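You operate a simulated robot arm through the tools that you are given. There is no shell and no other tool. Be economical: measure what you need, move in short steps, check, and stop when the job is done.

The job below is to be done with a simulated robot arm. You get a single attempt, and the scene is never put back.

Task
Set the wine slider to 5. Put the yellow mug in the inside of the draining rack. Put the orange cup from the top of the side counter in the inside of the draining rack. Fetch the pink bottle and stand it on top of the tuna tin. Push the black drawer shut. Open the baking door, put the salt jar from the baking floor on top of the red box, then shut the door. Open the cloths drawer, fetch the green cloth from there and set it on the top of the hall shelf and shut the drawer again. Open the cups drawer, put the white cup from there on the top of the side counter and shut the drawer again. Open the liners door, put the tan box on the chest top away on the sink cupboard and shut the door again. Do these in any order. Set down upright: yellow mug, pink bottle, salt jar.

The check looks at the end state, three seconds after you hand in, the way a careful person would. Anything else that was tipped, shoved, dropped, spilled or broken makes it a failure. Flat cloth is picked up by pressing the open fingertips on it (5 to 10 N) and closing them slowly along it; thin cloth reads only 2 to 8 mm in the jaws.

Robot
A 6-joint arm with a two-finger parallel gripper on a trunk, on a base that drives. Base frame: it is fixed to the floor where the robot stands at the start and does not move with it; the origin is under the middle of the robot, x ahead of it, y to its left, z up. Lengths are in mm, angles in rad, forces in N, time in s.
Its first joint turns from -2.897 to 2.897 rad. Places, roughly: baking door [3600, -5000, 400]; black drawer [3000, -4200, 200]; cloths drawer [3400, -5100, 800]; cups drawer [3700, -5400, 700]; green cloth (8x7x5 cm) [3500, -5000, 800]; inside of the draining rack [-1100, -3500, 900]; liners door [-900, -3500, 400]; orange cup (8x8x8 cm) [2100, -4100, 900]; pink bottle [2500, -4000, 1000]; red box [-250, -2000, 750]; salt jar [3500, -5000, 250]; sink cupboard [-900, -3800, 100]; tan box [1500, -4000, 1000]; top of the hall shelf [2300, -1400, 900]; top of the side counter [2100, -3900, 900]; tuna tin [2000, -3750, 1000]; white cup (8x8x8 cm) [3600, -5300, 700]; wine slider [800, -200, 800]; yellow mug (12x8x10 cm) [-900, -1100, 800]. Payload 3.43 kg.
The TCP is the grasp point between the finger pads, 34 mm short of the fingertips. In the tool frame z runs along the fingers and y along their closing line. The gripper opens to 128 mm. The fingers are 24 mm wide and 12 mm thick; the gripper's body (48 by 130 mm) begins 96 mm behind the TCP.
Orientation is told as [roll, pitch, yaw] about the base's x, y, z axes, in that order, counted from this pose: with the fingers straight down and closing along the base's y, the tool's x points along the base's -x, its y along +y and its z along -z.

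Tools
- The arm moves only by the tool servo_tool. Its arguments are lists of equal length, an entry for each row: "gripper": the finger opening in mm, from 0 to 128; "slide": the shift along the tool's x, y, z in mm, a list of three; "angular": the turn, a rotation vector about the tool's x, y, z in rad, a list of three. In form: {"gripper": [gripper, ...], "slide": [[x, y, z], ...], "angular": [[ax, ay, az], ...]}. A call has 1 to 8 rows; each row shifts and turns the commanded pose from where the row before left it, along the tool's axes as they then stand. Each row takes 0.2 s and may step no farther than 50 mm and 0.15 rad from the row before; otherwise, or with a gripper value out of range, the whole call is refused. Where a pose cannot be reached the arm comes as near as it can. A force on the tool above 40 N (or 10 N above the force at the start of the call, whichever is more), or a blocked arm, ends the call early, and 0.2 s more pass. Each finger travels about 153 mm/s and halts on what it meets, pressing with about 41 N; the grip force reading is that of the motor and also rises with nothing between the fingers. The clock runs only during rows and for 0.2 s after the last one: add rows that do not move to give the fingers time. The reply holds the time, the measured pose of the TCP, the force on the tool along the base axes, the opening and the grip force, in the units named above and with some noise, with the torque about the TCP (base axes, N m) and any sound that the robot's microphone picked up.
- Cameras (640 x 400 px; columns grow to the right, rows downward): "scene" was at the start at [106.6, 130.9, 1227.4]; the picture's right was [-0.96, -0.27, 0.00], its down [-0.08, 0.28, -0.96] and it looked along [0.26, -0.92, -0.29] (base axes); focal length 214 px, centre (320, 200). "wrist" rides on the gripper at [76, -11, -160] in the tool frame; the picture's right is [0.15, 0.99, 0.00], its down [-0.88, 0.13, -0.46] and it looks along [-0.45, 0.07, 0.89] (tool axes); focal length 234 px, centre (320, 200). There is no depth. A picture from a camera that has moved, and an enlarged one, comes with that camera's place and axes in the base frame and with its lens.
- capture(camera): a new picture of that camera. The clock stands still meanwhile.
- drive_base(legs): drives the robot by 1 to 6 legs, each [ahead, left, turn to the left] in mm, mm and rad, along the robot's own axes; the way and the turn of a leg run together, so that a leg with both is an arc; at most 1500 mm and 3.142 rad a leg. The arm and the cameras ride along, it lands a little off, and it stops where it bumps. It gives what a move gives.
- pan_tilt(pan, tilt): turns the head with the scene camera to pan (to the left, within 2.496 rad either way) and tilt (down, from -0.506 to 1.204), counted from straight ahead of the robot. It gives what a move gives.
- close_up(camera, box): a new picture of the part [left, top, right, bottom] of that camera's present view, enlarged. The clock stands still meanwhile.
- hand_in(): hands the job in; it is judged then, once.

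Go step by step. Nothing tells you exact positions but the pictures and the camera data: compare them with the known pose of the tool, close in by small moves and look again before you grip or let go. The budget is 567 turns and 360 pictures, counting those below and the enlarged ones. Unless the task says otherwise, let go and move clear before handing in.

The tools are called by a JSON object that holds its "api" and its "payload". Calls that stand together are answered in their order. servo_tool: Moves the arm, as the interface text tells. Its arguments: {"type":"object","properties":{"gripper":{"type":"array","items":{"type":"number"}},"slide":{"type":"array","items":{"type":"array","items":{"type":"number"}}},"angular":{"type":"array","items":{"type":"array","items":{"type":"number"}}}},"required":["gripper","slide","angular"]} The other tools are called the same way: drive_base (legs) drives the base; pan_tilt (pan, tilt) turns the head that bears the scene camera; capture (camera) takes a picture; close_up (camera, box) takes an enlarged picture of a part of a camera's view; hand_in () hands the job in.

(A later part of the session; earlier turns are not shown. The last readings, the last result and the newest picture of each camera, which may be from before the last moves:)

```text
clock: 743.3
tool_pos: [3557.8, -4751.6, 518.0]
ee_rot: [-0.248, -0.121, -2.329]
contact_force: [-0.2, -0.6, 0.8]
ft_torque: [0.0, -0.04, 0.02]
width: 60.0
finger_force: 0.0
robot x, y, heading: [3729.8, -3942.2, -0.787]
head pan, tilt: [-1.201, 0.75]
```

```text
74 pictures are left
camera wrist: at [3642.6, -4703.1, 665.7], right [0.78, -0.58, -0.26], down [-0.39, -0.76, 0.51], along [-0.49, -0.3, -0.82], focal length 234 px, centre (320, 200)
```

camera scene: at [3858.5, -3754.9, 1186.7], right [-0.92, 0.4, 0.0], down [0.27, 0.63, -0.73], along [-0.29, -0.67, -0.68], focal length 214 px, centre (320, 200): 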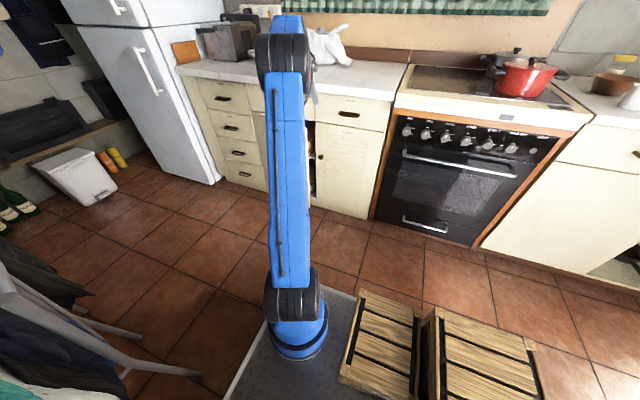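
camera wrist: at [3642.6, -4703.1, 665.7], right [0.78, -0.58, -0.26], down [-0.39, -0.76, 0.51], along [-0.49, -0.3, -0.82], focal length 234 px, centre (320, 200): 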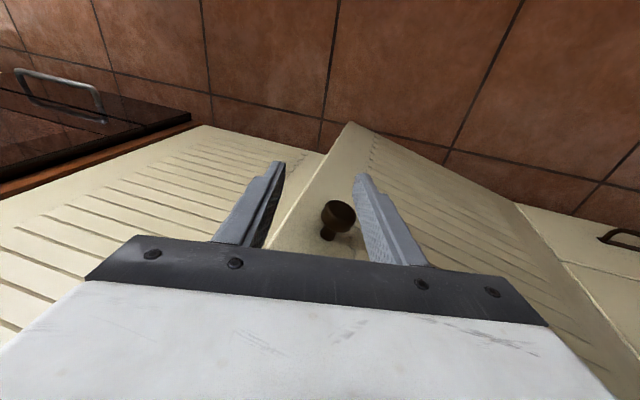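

{"api": "servo_tool", "payload": {"gripper": [60, 60, 45, 30, 20, 10, 5, 5], "slide": [[-11, 9, 2], [-11, 8, 2], [0, 0, 0], [0, 0, 0], [0, 0, 0], [0, 0, 0], [0, 0, 0], [0, 0, 0]], "angular": [[0, 0, 0], [0, 0, 0], [0, 0, 0], [0, 0, 0], [0, 0, 0], [0, 0, 0], [0, 0, 0], [0, 0, 0]]}}

{"api": "capture", "payload": {"camera": "wrist"}}

```text
clock: 744.8
tool_pos: [3555.5, -4781.9, 510.9]
ee_rot: [-0.246, -0.12, -2.328]
contact_force: [1.0, -4.5, -9.9]
ft_torque: [-0.17, -0.19, -0.22]
width: 29.6
finger_force: 45.0
robot x, y, heading: [3730.2, -3945.2, -0.784]
head pan, tilt: [-1.201, 0.75]
stopped in row 7: the force on the tool passed its limit (the readings are from after the stop); the commanded pose is now the measured one
```

```text
73 pictures are left
camera wrist: at [3639.7, -4731.5, 659.4], right [0.78, -0.57, -0.26], down [-0.39, -0.76, 0.51], along [-0.49, -0.3, -0.82], focal length 234 px, centre (320, 200)
```

wrist: 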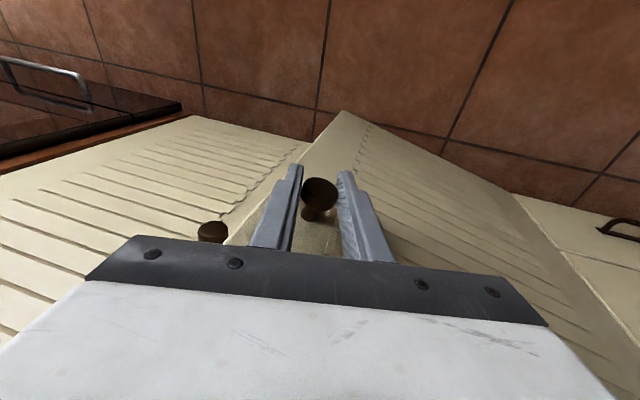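

{"api": "servo_tool", "payload": {"gripper": [5, 5, 5, 5, 5, 5, 5, 5], "slide": [[6, 1.4, -1.1], [9.6, 2.3, -1.8], [9.5, 2.6, -1.9], [9.4, 3, -2], [9.3, 3.3, -2], [9.1, 3.6, -2.1], [9, 4, -2.2], [8.8, 4.3, -2.3]], "angular": [[0, 0, 0], [0, 0, 0], [0, 0, 0], [0, 0, 0], [0, 0, 0], [0, 0, 0], [0, 0, 0], [0, 0, 0]]}}

{"api": "servo_tool", "payload": {"gripper": [5, 5, 5, 5, 5, 5, 5, 5], "slide": [[8.6, 4.6, -2.3], [8.4, 5, -2.4], [8.2, 5.3, -2.4], [8, 5.6, -2.5], [7.8, 6, -2.5], [7.5, 6.3, -2.5], [7.2, 6.6, -2.6], [7, 6.9, -2.6]], "angular": [[0, 0, 0], [0, 0, 0], [0, 0, 0], [0, 0, 0], [0, 0, 0], [0, 0, 0], [0, 0, 0], [0, 0, 0]]}}

{"api": "capture", "payload": {"camera": "wrist"}}

```text
clock: 745.5
tool_pos: [3575.6, -4771.7, 512.0]
ee_rot: [-0.242, -0.124, -2.324]
contact_force: [2.4, -3.4, -10.6]
ft_torque: [-0.4, 0.22, 0.39]
width: 29.9
finger_force: 45.3
robot x, y, heading: [3727.5, -3947.9, -0.78]
head pan, tilt: [-1.201, 0.75]
stopped in row 3: the force on the tool passed its limit (the readings are from after the stop); the commanded pose is now the measured one
```

```text
clock: 746.6
tool_pos: [3616.5, -4757.0, 513.0]
ee_rot: [-0.249, -0.122, -2.327]
contact_force: [1.2, 1.4, 2.2]
ft_torque: [-0.04, 0.16, 0.44]
width: 30.0
finger_force: 45.2
robot x, y, heading: [3727.6, -3944.4, -0.784]
head pan, tilt: [-1.201, 0.75]
stopped in row 5: the force on the tool passed its limit (the readings are from after the stop); the commanded pose is now the measured one
```

```text
72 pictures are left
camera wrist: at [3701.4, -4707.8, 660.5], right [0.78, -0.57, -0.26], down [-0.39, -0.76, 0.51], along [-0.49, -0.3, -0.82], focal length 234 px, centre (320, 200)
```

wrist: 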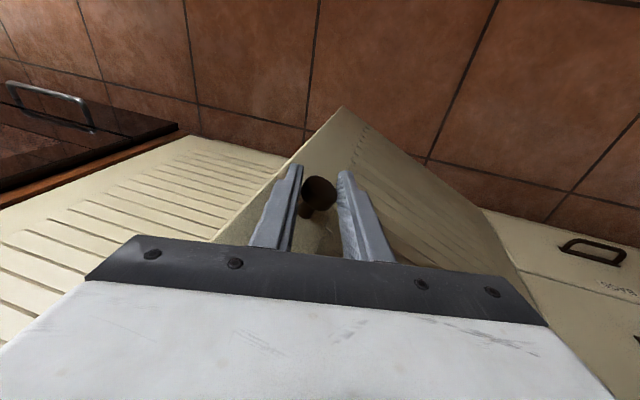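

{"api": "servo_tool", "payload": {"gripper": [5, 5, 5, 5, 5, 5, 5, 5], "slide": [[7.8, 5.8, -2.5], [7.8, 5.8, -2.5], [7.8, 5.8, -2.5], [7.8, 5.8, -2.5], [7.8, 5.8, -2.5], [7.8, 5.8, -2.5], [7.8, 5.8, -2.5], [7.8, 5.8, -2.5]], "angular": [[0, 0, 0.03], [0, 0, 0.03], [0, 0, 0.03], [0, 0, 0.03], [0, 0, 0.03], [0, 0, 0.03], [0, 0, 0.03], [0, 0, 0.03]]}}

{"api": "servo_tool", "payload": {"gripper": [5, 5, 5, 5, 5, 5, 5, 5], "slide": [[7.8, 5.8, -2.5], [7.8, 5.8, -2.5], [7.8, 5.8, -2.5], [7.8, 5.8, -2.5], [7.8, 5.8, -2.5], [7.8, 5.8, -2.5], [7.8, 5.8, -2.5], [7.8, 5.8, -2.5]], "angular": [[0, 0, 0.03], [0, 0, 0.03], [0, 0, 0.03], [0, 0, 0.03], [0, 0, 0.03], [0, 0, 0.03], [0, 0, 0.03], [0, 0, 0.03]]}}

{"api": "capture", "payload": {"camera": "wrist"}}

```text
clock: 747.4
tool_pos: [3640.7, -4751.2, 512.2]
ee_rot: [-0.241, -0.134, -2.405]
contact_force: [-0.9, 8.0, 10.3]
ft_torque: [0.06, 0.32, 0.32]
width: 29.9
finger_force: 44.9
robot x, y, heading: [3726.7, -3944.3, -0.782]
head pan, tilt: [-1.201, 0.75]
stopped in row 3: the force on the tool passed its limit (the readings are from after the stop); the commanded pose is now the measured one
```

```text
clock: 748.0
tool_pos: [3659.5, -4747.3, 513.1]
ee_rot: [-0.239, -0.146, -2.464]
contact_force: [0.2, 8.6, 16.0]
ft_torque: [-0.03, 0.48, 0.32]
width: 29.7
finger_force: 44.9
robot x, y, heading: [3727.8, -3946.8, -0.784]
head pan, tilt: [-1.201, 0.75]
stopped in row 3: the force on the tool passed its limit (the readings are from after the stop); the commanded pose is now the measured one
```

```text
71 pictures are left
camera wrist: at [3752.8, -4707.1, 657.9], right [0.69, -0.68, -0.25], down [-0.49, -0.69, 0.54], along [-0.54, -0.25, -0.81], focal length 234 px, centre (320, 200)
```

wrist: 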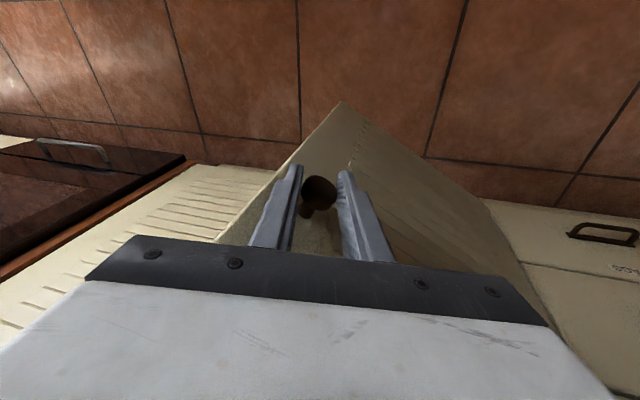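

{"api": "servo_tool", "payload": {"gripper": [5, 5, 5, 5, 5, 5], "slide": [[8.2, 5.2, -3], [8.2, 5.2, -3], [8.2, 5.2, -3], [8.2, 5.2, -3], [8, 5.4, -3], [8, 5.4, -3]], "angular": [[0, 0, 0.035], [0, 0, 0.035], [0, 0, 0.035], [0, 0, 0.035], [0, 0, 0.035], [0, 0, 0.035]]}}

{"api": "servo_tool", "payload": {"gripper": [5, 5, 5, 5, 5, 5], "slide": [[8, 5.4, -3], [8, 5.4, -3], [8, 5.4, -3], [8, 5.4, -3], [8, 5.4, -3], [8, 5.4, -3]], "angular": [[0, 0, 0.035], [0, 0, 0.035], [0, 0, 0.035], [0, 0, 0.035], [0, 0, 0.035], [0, 0, 0.035]]}}

{"api": "servo_tool", "payload": {"gripper": [5, 5, 5, 5, 5, 5], "slide": [[8, 5.4, -3], [8, 5.4, -3], [8, 5.4, -3], [8, 5.4, -3], [8, 5.4, -3], [8, 5.4, -3]], "angular": [[0, 0, 0.035], [0, 0, 0.035], [0, 0, 0.035], [0, 0, 0.035], [0, 0, 0.035], [0, 0, 0.035]]}}

{"api": "capture", "payload": {"camera": "wrist"}}

```text
clock: 749.1
tool_pos: [3700.9, -4744.2, 512.0]
ee_rot: [-0.22, -0.173, -2.601]
contact_force: [0.9, 2.6, 3.8]
ft_torque: [-0.04, 0.29, 0.36]
width: 29.9
finger_force: 45.1
robot x, y, heading: [3729.4, -3941.1, -0.785]
head pan, tilt: [-1.201, 0.75]
stopped in row 5: the force on the tool passed its limit (the readings are from after the stop); the commanded pose is now the measured one
```

```text
clock: 749.8
tool_pos: [3724.9, -4743.8, 512.1]
ee_rot: [-0.208, -0.189, -2.689]
contact_force: [0.5, 6.5, 9.9]
ft_torque: [-0.06, 0.18, 0.18]
width: 29.7
finger_force: 44.8
robot x, y, heading: [3725.4, -3940.9, -0.784]
head pan, tilt: [-1.201, 0.75]
stopped in row 3: the force on the tool passed its limit (the readings are from after the stop); the commanded pose is now the measured one
```

```text
clock: 750.5
tool_pos: [3745.1, -4743.6, 512.1]
ee_rot: [-0.204, -0.2, -2.759]
contact_force: [0.9, 4.3, 9.8]
ft_torque: [0.04, 0.38, 0.21]
width: 30.0
finger_force: 45.2
robot x, y, heading: [3726.0, -3943.7, -0.789]
head pan, tilt: [-1.201, 0.75]
stopped in row 3: the force on the tool passed its limit (the readings are from after the stop); the commanded pose is now the measured one
```

```text
70 pictures are left
camera wrist: at [3850.9, -4725.2, 653.0], right [0.46, -0.86, -0.22], down [-0.64, -0.49, 0.59], along [-0.62, -0.12, -0.78], focal length 234 px, centre (320, 200)
```

wrist: 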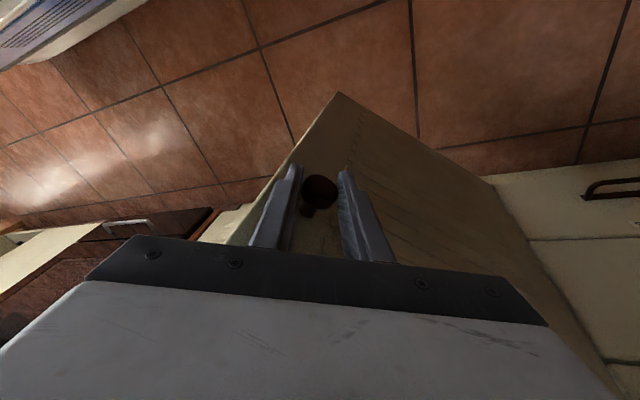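

{"api": "servo_tool", "payload": {"gripper": [5, 5, 5, 5, 5, 5], "slide": [[8.5, 5.2, -3], [8.5, 5.2, -3], [8.5, 5.2, -3], [8.5, 5.2, -3], [8.5, 5.2, -3], [8.5, 5.2, -3]], "angular": [[0, 0, 0.04], [0, 0, 0.04], [0, 0, 0.04], [0, 0, 0.04], [0, 0, 0.04], [0, 0, 0.04]]}}

{"api": "servo_tool", "payload": {"gripper": [5, 5, 5, 5, 5, 5], "slide": [[8.5, 5.2, -3], [8.5, 5.2, -3], [8.5, 5.2, -3], [8.5, 5.2, -3], [8.5, 5.2, -3], [8.5, 5.2, -3]], "angular": [[0, 0, 0.04], [0, 0, 0.04], [0, 0, 0.04], [0, 0, 0.04], [0, 0, 0.04], [0, 0, 0.04]]}}

{"api": "servo_tool", "payload": {"gripper": [5, 5, 5, 5, 5, 5], "slide": [[8.5, 5.2, -3], [8.5, 5.2, -3], [8.5, 5.2, -3], [8.5, 5.2, -3], [8.5, 5.2, -3], [8.5, 5.2, -3]], "angular": [[0, 0, 0.04], [0, 0, 0.04], [0, 0, 0.04], [0, 0, 0.04], [0, 0, 0.04], [0, 0, 0.04]]}}

{"api": "capture", "payload": {"camera": "wrist"}}

```text
clock: 751.1
tool_pos: [3762.6, -4747.3, 512.1]
ee_rot: [-0.192, -0.211, -2.83]
contact_force: [1.8, 7.9, 14.1]
ft_torque: [0.07, 0.56, 0.18]
width: 29.7
finger_force: 44.8
robot x, y, heading: [3730.9, -3945.5, -0.784]
head pan, tilt: [-1.201, 0.75]
stopped in row 2: the force on the tool passed its limit (the readings are from after the stop); the commanded pose is now the measured one
```

```text
clock: 751.7
tool_pos: [3781.2, -4749.2, 511.9]
ee_rot: [-0.179, -0.224, -2.906]
contact_force: [1.3, 8.5, 13.5]
ft_torque: [0.32, 0.23, 0.11]
width: 29.6
finger_force: 44.8
robot x, y, heading: [3729.9, -3944.3, -0.789]
head pan, tilt: [-1.201, 0.75]
stopped in row 3: the force on the tool passed its limit (the readings are from after the stop); the commanded pose is now the measured one
```

```text
clock: 752.1
tool_pos: [3791.9, -4750.7, 510.7]
ee_rot: [-0.174, -0.233, -2.95]
contact_force: [2.5, 7.5, 17.2]
ft_torque: [0.36, 0.39, 0.09]
width: 29.7
finger_force: 44.7
robot x, y, heading: [3728.2, -3941.8, -0.785]
head pan, tilt: [-1.201, 0.75]
stopped in row 2: the force on the tool passed its limit (the readings are from after the stop); the commanded pose is now the measured one
```

```text
69 pictures are left
camera wrist: at [3903.5, -4747.1, 649.2], right [0.28, -0.94, -0.2], down [-0.71, -0.35, 0.62], along [-0.65, -0.04, -0.76], focal length 234 px, centre (320, 200)
```

wrist: 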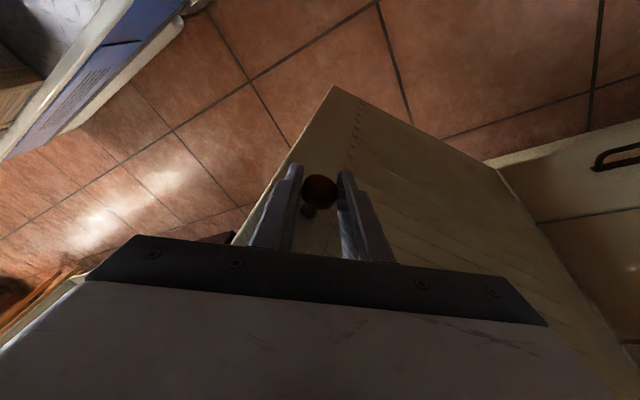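

{"api": "servo_tool", "payload": {"gripper": [45, 60, 60, 60, 60, 60, 30, 0], "slide": [[0, 0, 0], [0, 0, 0], [-10.5, -7.7, -43], [-10.5, -7.7, -43], [-10.5, -7.7, -43], [-10.5, -7.7, -43], [-10.5, -7.7, -43], [-10.5, -7.7, -43]], "angular": [[0, 0, 0], [0, 0, 0], [0, 0, 0], [0, 0, 0], [0, 0, 0], [0, 0, 0], [0, 0, 0], [0, 0, 0]]}}

{"api": "capture", "payload": {"camera": "wrist"}}

```text
clock: 754.0
tool_pos: [3791.2, -4752.5, 782.8]
ee_rot: [-0.175, -0.243, -2.949]
contact_force: [-0.9, 0.0, 0.1]
ft_torque: [0.04, 0.05, 0.0]
width: 0.2
finger_force: 32.7
robot x, y, heading: [3735.0, -3943.1, -0.782]
head pan, tilt: [-1.201, 0.75]
```

```text
68 pictures are left
camera wrist: at [3903.8, -4749.0, 917.8], right [0.28, -0.94, -0.2], down [-0.7, -0.35, 0.63], along [-0.66, -0.04, -0.75], focal length 234 px, centre (320, 200)
```

wrist: 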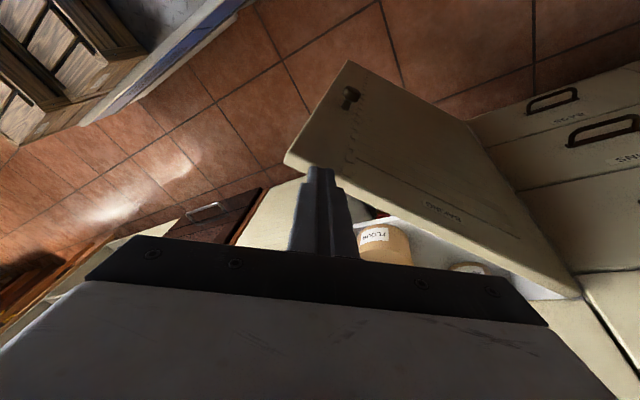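

{"api": "servo_tool", "payload": {"gripper": [0, 0, 0, 0, 0, 0, 0, 0], "slide": [[-34.5, 16, 5.5], [-34.5, 16, 5.5], [-34.5, 16, 5.5], [-34.5, 16, 5.5], [9, 6.5, 36], [9, 6.5, 36], [9, 6.5, 36], [9, 6.5, 36]], "angular": [[0, 0, 0], [0, 0, 0], [0, 0, 0], [0, 0, 0], [0, 0, 0], [0, 0, 0], [0, 0, 0], [0, 0, 0]]}}

{"api": "capture", "payload": {"camera": "wrist"}}

```text
clock: 755.8
tool_pos: [3663.1, -4837.9, 630.0]
ee_rot: [-0.172, -0.235, -2.952]
contact_force: [-0.5, -0.8, 1.2]
ft_torque: [0.01, -0.02, 0.01]
width: 0.0
finger_force: 33.0
robot x, y, heading: [3728.6, -3941.6, -0.784]
head pan, tilt: [-1.201, 0.75]
```

```text
67 pictures are left
camera wrist: at [3775.3, -4833.5, 767.9], right [0.29, -0.94, -0.2], down [-0.71, -0.35, 0.62], along [-0.65, -0.04, -0.76], focal length 234 px, centre (320, 200)
```

wrist: 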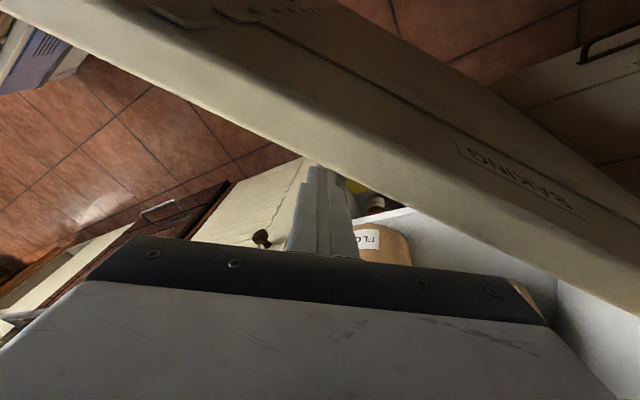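

{"api": "servo_tool", "payload": {"gripper": [0, 0, 0, 0, 0, 0, 0, 0], "slide": [[18, 6.5, -5.4], [18, 6.5, -5.4], [18, 6.5, -5.4], [18, 6.5, -5.4], [18, 6.5, -5.4], [18, 6.5, -5.4], [18, 6.5, -5.4], [18, 6.5, -5.4]], "angular": [[0, 0, 0], [0, 0, 0], [0, 0, 0], [0, 0, 0], [0, 0, 0], [0, 0, 0], [0, 0, 0], [0, 0, 0]]}}

{"api": "servo_tool", "payload": {"gripper": [0, 0, 0, 0, 0], "slide": [[16, 10, -5.4], [16, 10, -5.4], [16, 10, -5.4], [16, 10, -5.4], [0, 0, 0]], "angular": [[0, 0, 0], [0, 0, 0], [0, 0, 0], [0, 0, 0], [0, 0, 0]]}}

{"api": "capture", "payload": {"camera": "scene"}}

```text
clock: 757.5
tool_pos: [3819.8, -4865.6, 628.3]
ee_rot: [-0.174, -0.232, -2.951]
contact_force: [0.1, -0.6, -0.3]
ft_torque: [0.01, -0.03, -0.02]
width: 0.0
finger_force: 33.2
robot x, y, heading: [3726.2, -3944.0, -0.781]
head pan, tilt: [-1.201, 0.75]
```

```text
clock: 758.8
tool_pos: [3891.7, -4896.2, 625.6]
ee_rot: [-0.174, -0.252, -2.948]
contact_force: [0.4, 0.4, -0.4]
ft_torque: [-0.01, -0.01, 0.0]
width: 0.0
finger_force: 32.6
out of reach, approached as far as the arm can: row 4
robot x, y, heading: [3724.0, -3943.1, -0.785]
head pan, tilt: [-1.201, 0.75]
```

```text
66 pictures are left
camera scene: at [3908.6, -3917.1, 1186.7], right [-0.92, 0.4, 0.0], down [0.27, 0.62, -0.73], along [-0.29, -0.67, -0.68], focal length 214 px, centre (320, 200)
```

scene: 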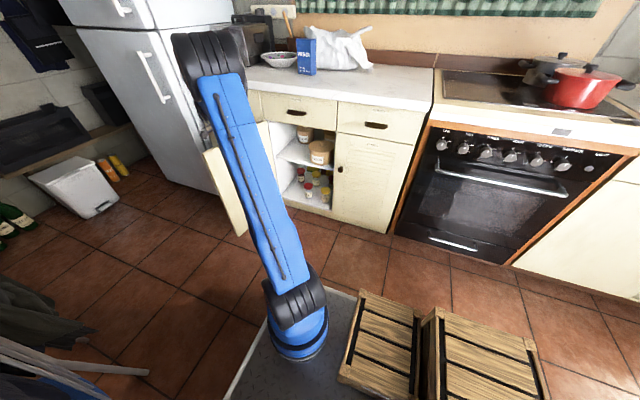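

{"api": "close_up", "payload": {"camera": "scene", "box": [230, 100, 370, 240]}}

```text
2.86 times, centred on (300, 170) of scene
camera zoom: at [3908.6, -3917.1, 1186.7], right [-0.92, 0.4, 0.0], down [0.27, 0.62, -0.73], along [-0.29, -0.67, -0.68], focal length 613 px, centre (377, 286)
```

zoom: 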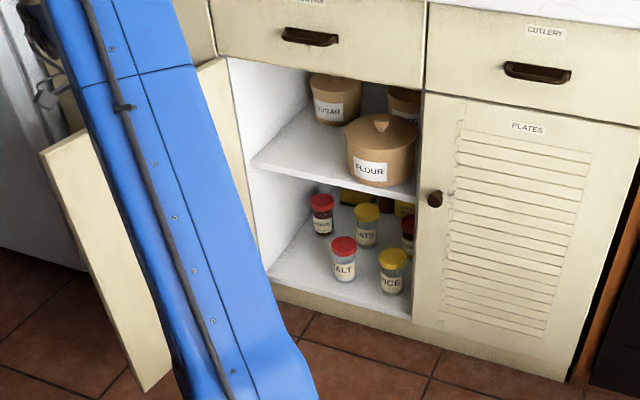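

{"api": "servo_tool", "payload": {"gripper": [0, 0, 0, 0, 0], "slide": [[-15, -7.7, -43], [-15, -7.7, -43], [-15, -7.7, -43], [-15, -7.7, -43], [-15, -7.7, -43]], "angular": [[0, 0, 0], [0, 0, 0], [0, 0, 0], [0, 0, 0], [0, 0, 0]]}}

{"api": "drive_base", "payload": {"legs": [[-360, 0, 0], [0, -150, 0]]}}

{"api": "servo_tool", "payload": {"gripper": [60, 80, 80, 80, 80, 80, 80, 80], "slide": [[0, 0, 0], [0, 0, 0], [0, 0, 0], [0, 0, 0], [0, 0, 0], [0, 0, 0], [0, 0, 0], [0, 0, 0]], "angular": [[-0.09, 0.12, 0], [-0.09, 0.12, 0], [0, 0, -0.14], [0, 0, -0.14], [0, 0, -0.14], [0, 0, -0.14], [0, 0, -0.14], [0, 0, -0.14]]}}

```text
clock: 760.0
tool_pos: [3850.2, -4897.3, 852.7]
ee_rot: [-0.178, -0.267, -2.946]
contact_force: [-0.4, -1.0, -1.5]
ft_torque: [0.04, 0.04, 0.01]
width: 0.0
finger_force: 33.1
out of reach, approached as far as the arm can: row 1, 2, 3, 4, 5
robot x, y, heading: [3728.1, -3940.3, -0.782]
head pan, tilt: [-1.201, 0.75]
```

```text
clock: 763.2
tool_pos: [3495.0, -4753.9, 852.1]
ee_rot: [-0.177, -0.268, -2.941]
contact_force: [0.8, 0.0, 0.3]
ft_torque: [0.01, 0.0, -0.02]
width: 0.0
finger_force: 32.8
robot x, y, heading: [3371.9, -3799.7, -0.779]
head pan, tilt: [-1.201, 0.75]
```

```text
clock: 765.0
tool_pos: [3486.4, -4752.9, 845.7]
ee_rot: [-0.234, -0.152, -2.093]
contact_force: [0.8, 0.4, -0.4]
ft_torque: [0.01, 0.01, -0.01]
width: 80.3
finger_force: 0.0
out of reach, approached as far as the arm can: row 1, 2
robot x, y, heading: [3373.3, -3800.1, -0.78]
head pan, tilt: [-1.201, 0.75]
```

{"api": "servo_tool", "payload": {"gripper": [80, 80, 80, 80, 80, 80], "slide": [[35, -20, -10], [35, -20, -10], [35, -20, -20], [0, 0, 0], [0, 0, 0], [0, 0, 0]], "angular": [[0, 0, 0], [0, 0, 0], [0, 0, 0], [-0.08, 0.05, 0], [-0.08, 0.05, 0], [-0.08, 0.05, 0]]}}

{"api": "capture", "payload": {"camera": "scene"}}

```text
clock: 766.4
tool_pos: [3503.1, -4630.9, 882.6]
ee_rot: [-0.233, -0.154, -2.097]
contact_force: [0.0, -0.3, 0.0]
ft_torque: [0.02, 0.0, -0.01]
width: 79.9
finger_force: 0.0
out of reach, approached as far as the arm can: row 4, 5, 6
robot x, y, heading: [3369.9, -3793.8, -0.781]
head pan, tilt: [-1.201, 0.75]
```

```text
64 pictures are left
camera scene: at [3548.9, -3773.9, 1186.7], right [-0.92, 0.4, 0.0], down [0.27, 0.63, -0.73], along [-0.29, -0.67, -0.68], focal length 214 px, centre (320, 200)
```

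scene: 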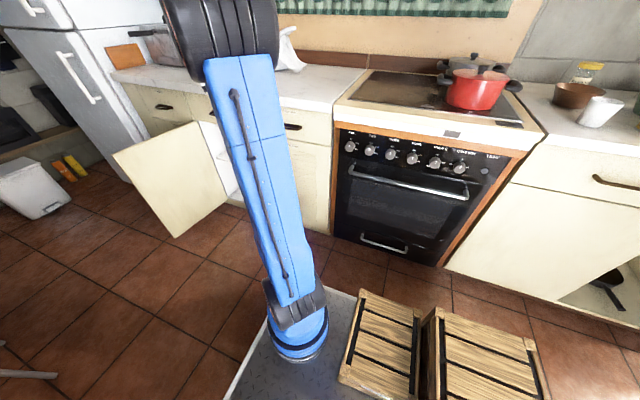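

{"api": "servo_tool", "payload": {"gripper": [80, 80, 80, 80, 80, 80, 80, 80], "slide": [[0, 0, 0], [0, 0, 0], [0, 0, 0], [0, 0, 0], [0, 0, 0], [0, 0, 0], [0, 0, 0], [0, 0, 0]], "angular": [[0, 0, 0.14], [0, 0, 0.14], [0, 0, 0.14], [0, 0, 0.14], [0, 0, 0.14], [0, 0, 0.14], [0, 0, 0.14], [0, 0, 0.14]]}}

{"api": "servo_tool", "payload": {"gripper": [80, 80, 80], "slide": [[0, 0, 0], [0, 0, 0], [0, 0, 0]], "angular": [[0, 0.12, 0], [0, 0.12, 0], [0, 0, 0]]}}

```text
clock: 768.2
tool_pos: [3501.8, -4631.5, 882.5]
ee_rot: [0.039, -0.277, 3.039]
contact_force: [0.2, 0.0, 0.5]
ft_torque: [-0.02, 0.0, 0.02]
width: 79.7
finger_force: 0.0
robot x, y, heading: [3369.6, -3799.7, -0.78]
head pan, tilt: [-1.201, 0.75]
```

```text
clock: 769.0
tool_pos: [3500.6, -4629.7, 883.1]
ee_rot: [0.04, -0.276, 3.042]
contact_force: [0.2, -0.2, 0.4]
ft_torque: [0.02, 0.03, 0.01]
width: 79.9
finger_force: 0.1
out of reach, approached as far as the arm can: row 1, 2
robot x, y, heading: [3370.5, -3800.2, -0.783]
head pan, tilt: [-1.201, 0.75]
```

{"api": "servo_tool", "payload": {"gripper": [80, 80, 80, 80, 80, 80], "slide": [[0, 20, -20], [0, 20, -20], [0, 0, -20], [0, 0, 0], [0, 0, 0], [0, 0, 0]], "angular": [[0, 0, 0], [0, 0, 0], [0, 0, 0], [0, 0.07, 0], [0, 0.07, 0], [0, 0.07, 0]]}}

{"api": "servo_tool", "payload": {"gripper": [80, 80, 80, 80, 80, 80], "slide": [[0, 0, 0], [0, 0, 0], [0, 0, 0], [0, 0, 0], [0, 0, 0], [0, 0, 0]], "angular": [[0, -0.07, 0], [0, -0.07, 0], [0, -0.07, 0], [0, 0.14, 0], [0, 0.14, 0], [0, 0.14, 0]]}}

```text
clock: 770.4
tool_pos: [3514.0, -4669.3, 939.6]
ee_rot: [0.069, -0.272, 3.043]
contact_force: [0.1, -0.3, 0.2]
ft_torque: [-0.02, 0.04, 0.02]
width: 80.0
finger_force: 0.1
out of reach, approached as far as the arm can: row 4, 5, 6
robot x, y, heading: [3366.1, -3798.7, -0.783]
head pan, tilt: [-1.201, 0.75]
```

```text
clock: 771.8
tool_pos: [3514.2, -4669.2, 941.4]
ee_rot: [0.071, -0.272, 3.043]
contact_force: [0.3, 0.3, 0.2]
ft_torque: [-0.03, -0.03, -0.01]
width: 79.8
finger_force: 0.1
out of reach, approached as far as the arm can: row 5, 6
robot x, y, heading: [3368.3, -3800.9, -0.782]
head pan, tilt: [-1.201, 0.75]
```

{"api": "servo_tool", "payload": {"gripper": [80, 80, 80, 80, 80, 80, 80, 80], "slide": [[45, -10, -15], [45, -10, -15], [45, -5, -15], [45, 0, -15], [45, 0, -15], [45, 0, -10], [45, 0, 0], [45, 0, 0]], "angular": [[0, 0, -0.08], [0, 0, -0.08], [0, 0, -0.08], [0, 0, -0.08], [0, 0, -0.08], [0, 0, -0.08], [0, 0, -0.08], [0, 0, -0.08]]}}

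{"api": "servo_tool", "payload": {"gripper": [80, 80, 80, 80], "slide": [[0, 0, 0], [0, 0, 0], [0, 0, 0], [0, 0, 0]], "angular": [[0, 0.1, 0], [0, 0.1, 0], [0, 0.07, 0], [0, 0, 0]]}}

{"api": "pan_tilt", "payload": {"pan": -0.4, "tilt": 0.1}}

{"api": "capture", "payload": {"camera": "scene"}}

```text
clock: 773.6
tool_pos: [3867.3, -4580.3, 927.1]
ee_rot: [-0.109, -0.3, -2.573]
contact_force: [0.3, 0.1, 0.1]
ft_torque: [0.02, -0.06, 0.0]
width: 80.0
finger_force: 0.1
out of reach, approached as far as the arm can: row 8
robot x, y, heading: [3370.1, -3796.3, -0.777]
head pan, tilt: [-1.201, 0.75]
```

```text
clock: 774.6
tool_pos: [3869.3, -4578.5, 927.5]
ee_rot: [-0.108, -0.298, -2.575]
contact_force: [-0.3, -0.6, 0.7]
ft_torque: [-0.02, 0.04, 0.01]
width: 80.1
finger_force: 0.1
out of reach, approached as far as the arm can: row 1, 2, 3
robot x, y, heading: [3368.2, -3798.9, -0.778]
head pan, tilt: [-1.201, 0.75]
```

```text
clock: 775.8
tool_pos: [3867.9, -4579.9, 927.5]
ee_rot: [-0.107, -0.298, -2.576]
contact_force: [0.3, 0.5, 0.2]
ft_torque: [-0.01, -0.04, 0.01]
width: 79.9
finger_force: 0.1
robot x, y, heading: [3367.0, -3798.5, -0.779]
head pan, tilt: [-0.4, 0.099]
```

```text
63 pictures are left
camera scene: at [3617.0, -3783.1, 1245.6], right [-0.93, -0.38, 0.0], down [-0.04, 0.09, -0.99], along [0.38, -0.92, -0.1], focal length 214 px, centre (320, 200)
```

scene: 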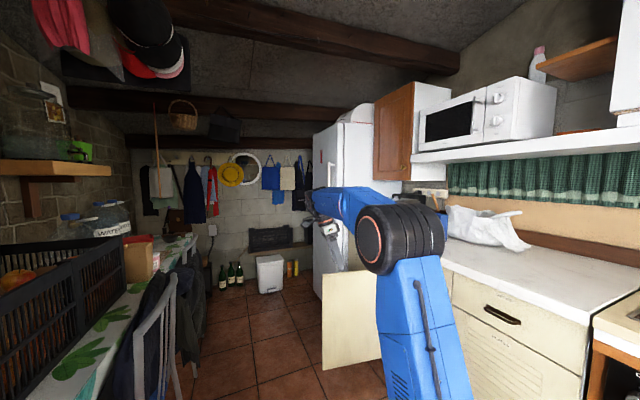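

{"api": "servo_tool", "payload": {"gripper": [80, 80, 80, 80, 80, 80, 80, 80], "slide": [[0, 35, 0], [0, 35, 0], [0, 35, 0], [0, 0, 0], [0, 0, 0], [0, 0, 0], [0, 0, 0], [0, 0, 0]], "angular": [[0, 0, 0], [0, 0, 0], [-0.15, 0, 0], [-0.15, 0, 0], [-0.15, 0, 0], [-0.15, 0, 0], [-0.15, 0, 0], [-0.15, 0, 0]]}}

{"api": "servo_tool", "payload": {"gripper": [80, 80, 80, 80, 80], "slide": [[0, 0, 0], [0, 0, 0], [0, 0, 0], [0, 0, 0], [0, 0, 0]], "angular": [[0, 0.1, 0], [0, 0.1, 0], [0, 0.1, 0], [0, 0, 0.1], [0, 0, 0.1]]}}

```text
clock: 777.6
tool_pos: [3923.3, -4669.0, 913.8]
ee_rot: [0.791, -0.299, -2.572]
contact_force: [0.6, -0.1, -0.2]
ft_torque: [-0.01, 0.01, 0.0]
width: 79.8
finger_force: 0.0
robot x, y, heading: [3368.6, -3799.8, -0.78]
head pan, tilt: [-0.4, 0.099]
```

```text
clock: 778.8
tool_pos: [3922.2, -4668.7, 914.2]
ee_rot: [0.796, -0.085, -2.643]
contact_force: [0.4, 0.2, -0.4]
ft_torque: [-0.02, -0.01, 0.02]
width: 80.0
finger_force: 0.1
out of reach, approached as far as the arm can: row 2, 3
robot x, y, heading: [3368.9, -3799.2, -0.786]
head pan, tilt: [-0.4, 0.099]
```

{"api": "servo_tool", "payload": {"gripper": [80, 80, 80, 80, 80, 80, 80], "slide": [[0, 0, 0], [0, 0, 0], [0, 0, 0], [0, 0, 0], [0, 0, 0], [0, 0, 0], [0, 0, 0]], "angular": [[0, 0, 0.11], [0.13, 0, 0], [0.13, 0, 0], [0.13, 0, 0], [0.13, 0, 0], [0.13, 0, 0], [0.13, 0, 0]]}}

```text
clock: 780.4
tool_pos: [3966.1, -4617.9, 878.1]
ee_rot: [0.144, -0.239, -2.8]
contact_force: [-1.2, -0.2, -0.4]
ft_torque: [0.0, -0.05, 0.01]
width: 80.0
finger_force: 0.0
out of reach, approached as far as the arm can: row 2, 3, 4, 5, 6, 7
robot x, y, heading: [3369.9, -3801.2, -0.778]
head pan, tilt: [-0.4, 0.099]
```

{"api": "servo_tool", "payload": {"gripper": [80, 80, 80, 80, 80, 80, 80], "slide": [[0, 0, 0], [0, 0, 0], [0, 0, 0], [0, 0, 0], [0, 0, 0], [0, 0, 0], [0, 0, 0]], "angular": [[-0.14, 0, 0], [-0.14, 0, 0], [-0.14, 0, 0], [-0.14, 0, 0], [-0.14, 0, 0], [-0.14, 0, 0], [-0.14, 0, 0]]}}

{"api": "servo_tool", "payload": {"gripper": [80, 80, 80, 80, 80, 80, 80, 80], "slide": [[0, 0, 0], [0, 0, 0], [0, 0, 0], [0, 0, 0], [0, 0, 0], [0, 0, 0], [0, 0, 0], [0, 0, 0]], "angular": [[0, 0, -0.15], [0, 0, -0.15], [0, 0, -0.15], [0, 0, -0.15], [0, 0, -0.15], [0, 0, -0.15], [0, 0, -0.15], [0, 0, -0.15]]}}

```text
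clock: 782.0
tool_pos: [3967.2, -4620.2, 878.8]
ee_rot: [1.128, -0.241, -2.798]
contact_force: [-0.9, 0.0, -0.8]
ft_torque: [0.03, 0.0, 0.02]
width: 80.1
finger_force: 0.0
robot x, y, heading: [3368.2, -3797.9, -0.781]
head pan, tilt: [-0.4, 0.099]
```

```text
clock: 783.8
tool_pos: [3967.1, -4620.4, 879.9]
ee_rot: [0.225, -1.13, -1.589]
contact_force: [0.0, 0.4, -0.1]
ft_torque: [0.0, 0.01, 0.03]
width: 79.9
finger_force: 0.1
robot x, y, heading: [3367.8, -3800.8, -0.781]
head pan, tilt: [-0.4, 0.099]
```

{"api": "servo_tool", "payload": {"gripper": [80, 80, 80, 80, 80, 80, 80, 80], "slide": [[0, 0, 0], [0, 0, 0], [0, 0, 0], [0, 0, 0], [0, 0, 0], [0, 0, 0], [0, 0, 0], [0, 0, 0]], "angular": [[0.11, 0, 0], [0.11, 0, 0], [0, 0.15, 0], [0, 0.15, 0], [0, 0.15, 0], [0, 0.15, 0], [0, 0.15, 0], [0, 0.15, 0]]}}

```text
clock: 785.6
tool_pos: [3971.3, -4610.0, 872.0]
ee_rot: [-0.068, -0.311, -1.585]
contact_force: [-0.3, 0.8, 0.7]
ft_torque: [0.03, -0.04, 0.05]
width: 80.0
finger_force: 0.0
out of reach, approached as far as the arm can: row 8
robot x, y, heading: [3367.8, -3800.1, -0.78]
head pan, tilt: [-0.4, 0.099]
```

{"api": "servo_tool", "payload": {"gripper": [80, 80, 80, 80, 80, 80, 80], "slide": [[0, 0, 0], [0, 0, 0], [0, 0, 0], [0, 0, 0], [0, 0, 0], [0, 0, 0], [0, 0, 0]], "angular": [[0, -0.14, 0], [0, -0.14, 0], [0, -0.14, 0], [0, -0.14, 0], [0, -0.14, 0], [0.072, 0, 0.046], [0.072, 0, 0.046]]}}

{"api": "capture", "payload": {"camera": "wrist"}}

```text
clock: 787.2
tool_pos: [3971.9, -4609.4, 871.3]
ee_rot: [-0.115, -1.021, -1.678]
contact_force: [-0.3, -0.2, 0.7]
ft_torque: [0.05, -0.03, -0.01]
width: 80.1
finger_force: 0.1
robot x, y, heading: [3372.1, -3798.1, -0.775]
head pan, tilt: [-0.4, 0.099]
```

```text
62 pictures are left
camera wrist: at [3997.8, -4435.4, 890.6], right [0.97, -0.13, -0.18], down [0.17, -0.11, 0.98], along [-0.14, -0.99, -0.08], focal length 234 px, centre (320, 200)
```

wrist: 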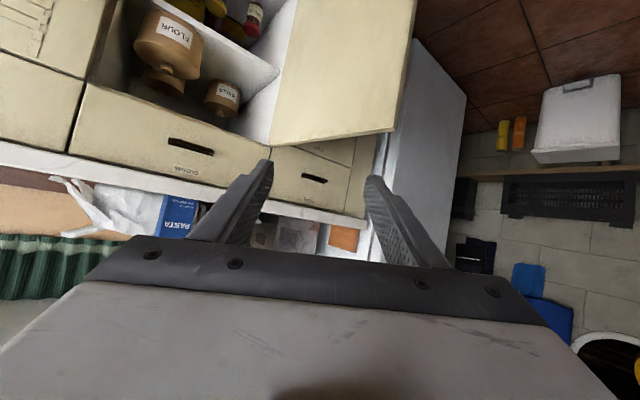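

{"api": "servo_tool", "payload": {"gripper": [85, 85, 85, 85, 85, 85, 85, 85], "slide": [[20.2, -18.6, 37.8], [20.2, -18.6, 37.8], [20.2, -18.6, 37.8], [20.2, -18.6, 37.8], [20.2, -18.6, 37.8], [20.2, -18.6, 37.8], [20.2, -18.6, 37.8], [20.2, -18.6, 37.8]], "angular": [[0, 0, 0], [0, 0, 0], [0, 0, 0], [0, 0, 0], [0, 0, 0], [0, 0, 0], [0, 0, 0], [0, 0, 0]]}}

{"api": "servo_tool", "payload": {"gripper": [85, 85, 85, 85, 85], "slide": [[20.2, -18.6, 37.8], [20.2, -18.6, 37.8], [20.2, -18.6, 37.8], [20.2, -18.6, 37.8], [20.2, -18.6, 37.8]], "angular": [[0, 0, 0], [0, 0, 0], [0, 0, 0], [0, 0, 0], [0, 0, 0]]}}

{"api": "capture", "payload": {"camera": "wrist"}}

```text
clock: 789.0
tool_pos: [3772.8, -4746.0, 585.4]
ee_rot: [-0.118, -1.022, -1.678]
contact_force: [0.1, -0.1, 0.0]
ft_torque: [0.04, 0.01, 0.02]
width: 85.3
finger_force: 0.0
robot x, y, heading: [3371.2, -3798.5, -0.786]
head pan, tilt: [-0.4, 0.099]
```

```text
clock: 790.2
tool_pos: [3651.4, -4831.4, 406.3]
ee_rot: [-0.115, -1.021, -1.676]
contact_force: [0.6, 0.1, 0.0]
ft_torque: [0.0, -0.02, -0.01]
width: 84.9
finger_force: 0.1
robot x, y, heading: [3366.4, -3801.0, -0.78]
head pan, tilt: [-0.4, 0.099]
```

```text
61 pictures are left
camera wrist: at [3677.1, -4656.8, 425.2], right [0.97, -0.13, -0.18], down [0.17, -0.11, 0.98], along [-0.14, -0.99, -0.08], focal length 234 px, centre (320, 200)
```

wrist: 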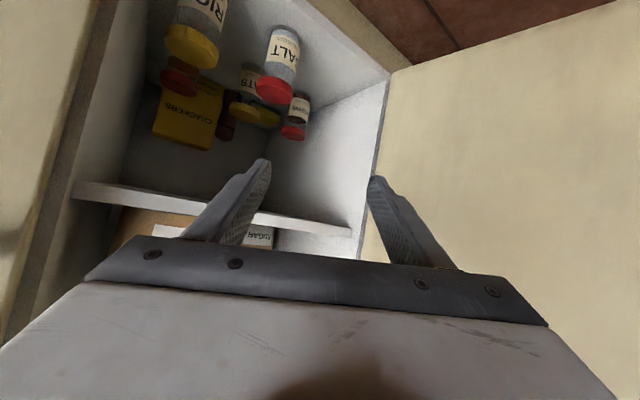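

{"api": "servo_tool", "payload": {"gripper": [85, 85, 85, 85], "slide": [[13, -12, 42], [13, -12, 42], [13, -12, 42], [12, -12, 42]], "angular": [[0, 0, 0], [0, 0, 0], [0, 0, 0], [0, 0, 0]]}}

{"api": "capture", "payload": {"camera": "wrist"}}

```text
clock: 791.2
tool_pos: [3572.5, -4933.9, 282.7]
ee_rot: [-0.118, -1.025, -1.674]
contact_force: [-0.6, -0.1, 0.6]
ft_torque: [0.04, -0.04, -0.08]
width: 85.2
finger_force: 0.1
robot x, y, heading: [3369.8, -3798.2, -0.776]
head pan, tilt: [-0.4, 0.099]
```

```text
60 pictures are left
camera wrist: at [3598.3, -4759.8, 300.9], right [0.97, -0.13, -0.19], down [0.17, -0.1, 0.98], along [-0.14, -0.99, -0.08], focal length 234 px, centre (320, 200)
```

wrist: 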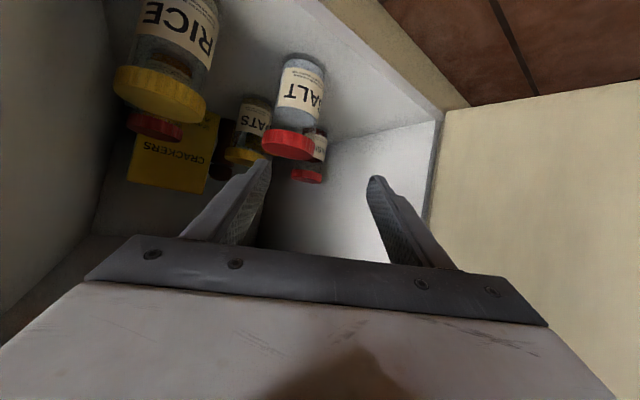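

{"api": "servo_tool", "payload": {"gripper": [90, 90, 90, 90, 90], "slide": [[10, -20, 0], [10, -13, 15], [10, 0, 30], [10, 0, 40], [0, 0, 25]], "angular": [[0, 0, 0], [0, 0, 0], [0, 0, 0], [0, 0, 0], [0, 0, 0]]}}

{"api": "capture", "payload": {"camera": "wrist"}}

```text
clock: 792.4
tool_pos: [3517.9, -4998.8, 190.2]
ee_rot: [-0.118, -1.022, -1.675]
contact_force: [-0.3, -0.5, 0.2]
ft_torque: [0.04, 0.01, 0.01]
width: 90.2
finger_force: 0.1
robot x, y, heading: [3368.4, -3799.1, -0.78]
head pan, tilt: [-0.4, 0.099]
```

```text
59 pictures are left
camera wrist: at [3543.6, -4824.0, 210.1], right [0.97, -0.13, -0.19], down [0.17, -0.11, 0.98], along [-0.14, -0.99, -0.08], focal length 234 px, centre (320, 200)
```

wrist: 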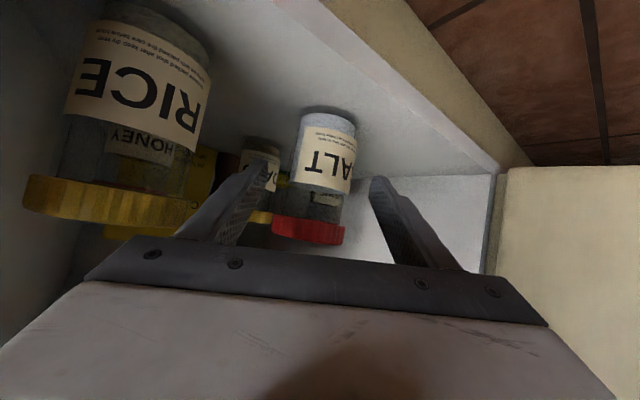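

{"api": "servo_tool", "payload": {"gripper": [90, 90, 80, 70, 60, 50, 45, 45], "slide": [[-2, 0, 13], [-2, 0, 12], [0, 0, 0], [0, 0, 0], [0, 0, 0], [0, 0, 0], [0, 0, 0], [0, 0, 0]], "angular": [[0, 0, 0], [0, 0, 0], [0, 0, 0], [0, 0, 0], [0, 0, 0], [0, 0, 0], [0, 0, 0], [0, 0, 0]]}}

{"api": "capture", "payload": {"camera": "wrist"}}

```text
clock: 794.2
tool_pos: [3513.6, -5021.7, 181.0]
ee_rot: [-0.118, -1.021, -1.676]
contact_force: [1.5, -1.0, 2.9]
ft_torque: [-0.14, -0.28, 0.01]
width: 56.4
finger_force: 40.5
robot x, y, heading: [3368.3, -3800.5, -0.782]
head pan, tilt: [-0.4, 0.099]
```

```text
58 pictures are left
camera wrist: at [3539.0, -4847.1, 200.8], right [0.97, -0.13, -0.19], down [0.17, -0.11, 0.98], along [-0.14, -0.99, -0.08], focal length 234 px, centre (320, 200)
```

wrist: 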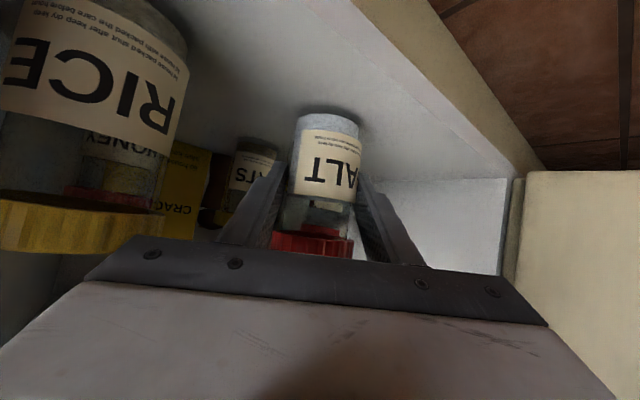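

{"api": "servo_tool", "payload": {"gripper": [40, 40, 40, 40, 40, 40], "slide": [[-4, 0, -2.5], [-6.8, -0.5, -4.2], [-6.8, -0.5, -4.2], [-6.8, -0.5, -4.2], [-6.8, -0.5, -4.2], [-6.8, -0.5, -4.2]], "angular": [[0, 0, 0], [0, 0, 0], [0, 0, 0], [0, 0, 0], [0, 0, 0], [0, 0, 0]]}}

{"api": "servo_tool", "payload": {"gripper": [40, 40, 40, 40, 40, 40, 40, 40], "slide": [[0, 0, -12], [0, 2, -18], [0, 2, -18], [0, 3, -18], [0, 3, -18], [0, 3, -18], [0, 3, -18], [0, 3, -18]], "angular": [[0, 0, 0], [0, 0, 0], [0, 0, 0], [0, 0, 0], [0, 0, 0], [0, 0, 0], [0, 0, 0], [0, 0, 0]]}}

{"api": "capture", "payload": {"camera": "wrist"}}

```text
clock: 795.6
tool_pos: [3513.3, -5020.5, 225.4]
ee_rot: [-0.118, -1.02, -1.677]
contact_force: [0.0, -0.1, -2.4]
ft_torque: [-0.05, 0.01, -0.02]
width: 56.3
finger_force: 41.3
robot x, y, heading: [3369.3, -3799.5, -0.778]
head pan, tilt: [-0.4, 0.099]
```

```text
clock: 797.4
tool_pos: [3560.1, -4909.9, 296.0]
ee_rot: [-0.117, -1.021, -1.679]
contact_force: [-0.2, 0.2, -3.1]
ft_torque: [0.04, -0.02, 0.01]
width: 56.9
finger_force: 41.1
robot x, y, heading: [3369.1, -3800.1, -0.781]
head pan, tilt: [-0.4, 0.099]
```

```text
57 pictures are left
camera wrist: at [3586.3, -4736.2, 315.2], right [0.97, -0.13, -0.19], down [0.17, -0.11, 0.98], along [-0.14, -0.99, -0.08], focal length 234 px, centre (320, 200)
```

wrist: 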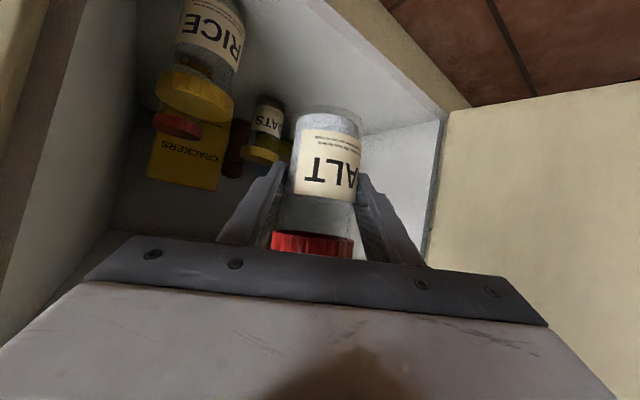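

{"api": "servo_tool", "payload": {"gripper": [40, 40, 40, 40, 40, 40, 40, 40], "slide": [[-4, 4, -20], [-4, 5, -20], [-4, 5, -20], [-5, 6, -20], [-5, 6, -20], [-7, 7, -18], [-9, 8, -18], [-9, 8, -18]], "angular": [[0, 0, 0], [0, 0, 0], [0, 0, 0], [0, 0, 0], [0, 0, 0], [0, 0, 0], [0, 0, 0], [0, 0, 0]]}}

{"api": "servo_tool", "payload": {"gripper": [40, 40, 40, 40, 40, 40, 40, 40], "slide": [[-14, 5, -16], [-14, 5, -16], [-14, 5, -16], [-14, 5, -16], [-14, 5, -16], [-14, 5, -16], [-14, 5, -16], [-14, 5, -16]], "angular": [[0, 0, 0], [0, 0, 0], [0, 0, 0], [0, 0, 0], [0, 0, 0], [0, 0, 0], [0, 0, 0], [0, 0, 0]]}}

{"api": "servo_tool", "payload": {"gripper": [40, 40, 40, 40, 40, 40, 40, 40], "slide": [[-14, 5, -16], [-14, 5, -16], [-14, 5, -16], [-14, 5, -16], [-14, 5, -16], [-14, 5, -16], [-14, 5, -16], [-14, 5, -16]], "angular": [[0, 0, 0], [0, 0, 0], [0, 0, 0], [0, 0, 0], [0, 0, 0], [0, 0, 0], [0, 0, 0], [0, 0, 0]]}}

{"api": "servo_tool", "payload": {"gripper": [40, 40, 40, 40, 40, 40, 40, 40], "slide": [[-17, 0, -10.4], [-17, 0, -10.4], [-17, 0, -10.4], [-17, 0, -10.4], [-17, 0, -10.4], [-17, 0, -10.4], [-17, 0, -10.4], [-17, 0, -10.4]], "angular": [[0, 0, 0], [0, 0, 0], [0, 0, 0], [0, 0, 0], [0, 0, 0], [0, 0, 0], [0, 0, 0], [0, 0, 0]]}}

```text
clock: 799.2
tool_pos: [3637.7, -4817.8, 412.9]
ee_rot: [-0.12, -1.02, -1.677]
contact_force: [-0.2, 0.5, -3.4]
ft_torque: [0.02, -0.03, -0.01]
width: 56.4
finger_force: 41.1
robot x, y, heading: [3371.1, -3795.8, -0.778]
head pan, tilt: [-0.4, 0.099]
```

```text
clock: 801.0
tool_pos: [3694.1, -4780.1, 572.5]
ee_rot: [-0.119, -1.022, -1.678]
contact_force: [0.2, 0.2, -3.7]
ft_torque: [0.02, 0.01, -0.01]
width: 56.2
finger_force: 41.0
robot x, y, heading: [3368.9, -3799.3, -0.781]
head pan, tilt: [-0.4, 0.099]
```

```text
clock: 802.8
tool_pos: [3755.7, -4738.2, 731.4]
ee_rot: [-0.116, -1.021, -1.676]
contact_force: [0.2, -0.3, -2.7]
ft_torque: [0.02, 0.0, 0.0]
width: 56.6
finger_force: 40.6
robot x, y, heading: [3367.4, -3797.6, -0.785]
head pan, tilt: [-0.4, 0.099]
```

```text
clock: 804.6
tool_pos: [3767.2, -4739.4, 891.3]
ee_rot: [-0.119, -1.021, -1.677]
contact_force: [0.2, -0.6, -3.1]
ft_torque: [0.03, 0.02, -0.01]
width: 56.1
finger_force: 41.1
robot x, y, heading: [3368.4, -3799.7, -0.782]
head pan, tilt: [-0.4, 0.099]
```

{"api": "servo_tool", "payload": {"gripper": [40, 40, 40, 40, 40, 40], "slide": [[-17, 0, -10.4], [-17, 0, -10.4], [-17, 0, -10.4], [-17, 0, -10.4], [-17, 0, -10.4], [-17, 0, -10.4]], "angular": [[0, 0, 0], [0, 0, 0], [0, 0, 0], [0, 0, 0], [0, 0, 0], [0, 0, 0]]}}

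{"api": "drive_base", "payload": {"legs": [[-1500, 0, 0], [-1500, 0, 0], [-1000, 0, 0]]}}

{"api": "pan_tilt", "payload": {"pan": -1.3, "tilt": 0.4}}

{"api": "capture", "payload": {"camera": "scene"}}

```text
clock: 806.0
tool_pos: [3770.2, -4739.5, 1009.9]
ee_rot: [-0.118, -1.022, -1.676]
contact_force: [0.1, -1.5, -2.8]
ft_torque: [0.02, 0.02, -0.01]
width: 56.5
finger_force: 41.0
robot x, y, heading: [3368.5, -3801.7, -0.78]
head pan, tilt: [-0.4, 0.099]
```

```text
clock: 825.1
tool_pos: [940.2, -1946.1, 1009.5]
ee_rot: [-0.119, -1.02, -1.665]
contact_force: [0.6, -0.7, -3.2]
ft_torque: [0.07, 0.01, 0.01]
width: 56.4
finger_force: 40.8
robot x, y, heading: [523.5, -1009.5, -0.764]
head pan, tilt: [-0.4, 0.099]
```

```text
clock: 826.3
tool_pos: [939.2, -1946.3, 1009.9]
ee_rot: [-0.118, -1.02, -1.665]
contact_force: [0.4, 0.8, -2.7]
ft_torque: [0.04, 0.01, 0.0]
width: 56.5
finger_force: 41.2
robot x, y, heading: [529.4, -1008.5, -0.77]
head pan, tilt: [-1.3, 0.4]
```

```text
56 pictures are left
camera scene: at [695.7, -987.9, 1217.8], right [-0.88, 0.48, 0.0], down [0.19, 0.34, -0.92], along [-0.44, -0.81, -0.39], focal length 214 px, centre (320, 200)
```

scene: 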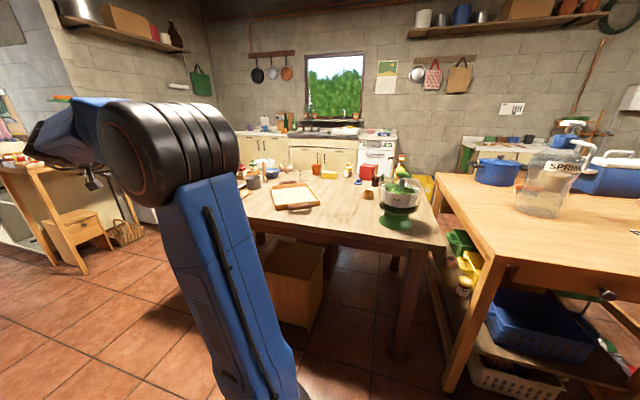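

{"api": "close_up", "payload": {"camera": "scene", "box": [240, 130, 450, 260]}}

```text
3.05 times, centred on (345, 195) of scene
camera zoom: at [695.7, -987.9, 1217.8], right [-0.88, 0.48, 0.0], down [0.19, 0.34, -0.92], along [-0.44, -0.81, -0.39], focal length 654 px, centre (244, 215)
```

zoom: 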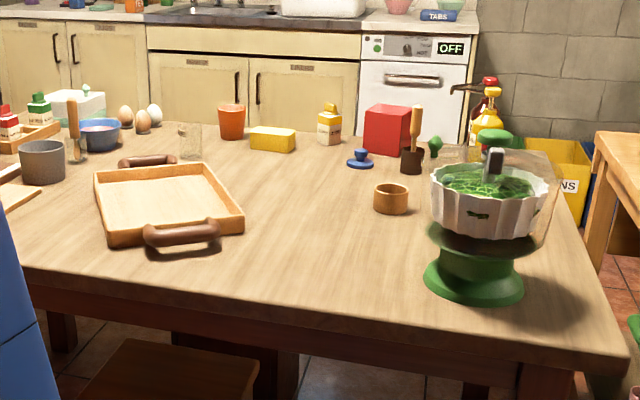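

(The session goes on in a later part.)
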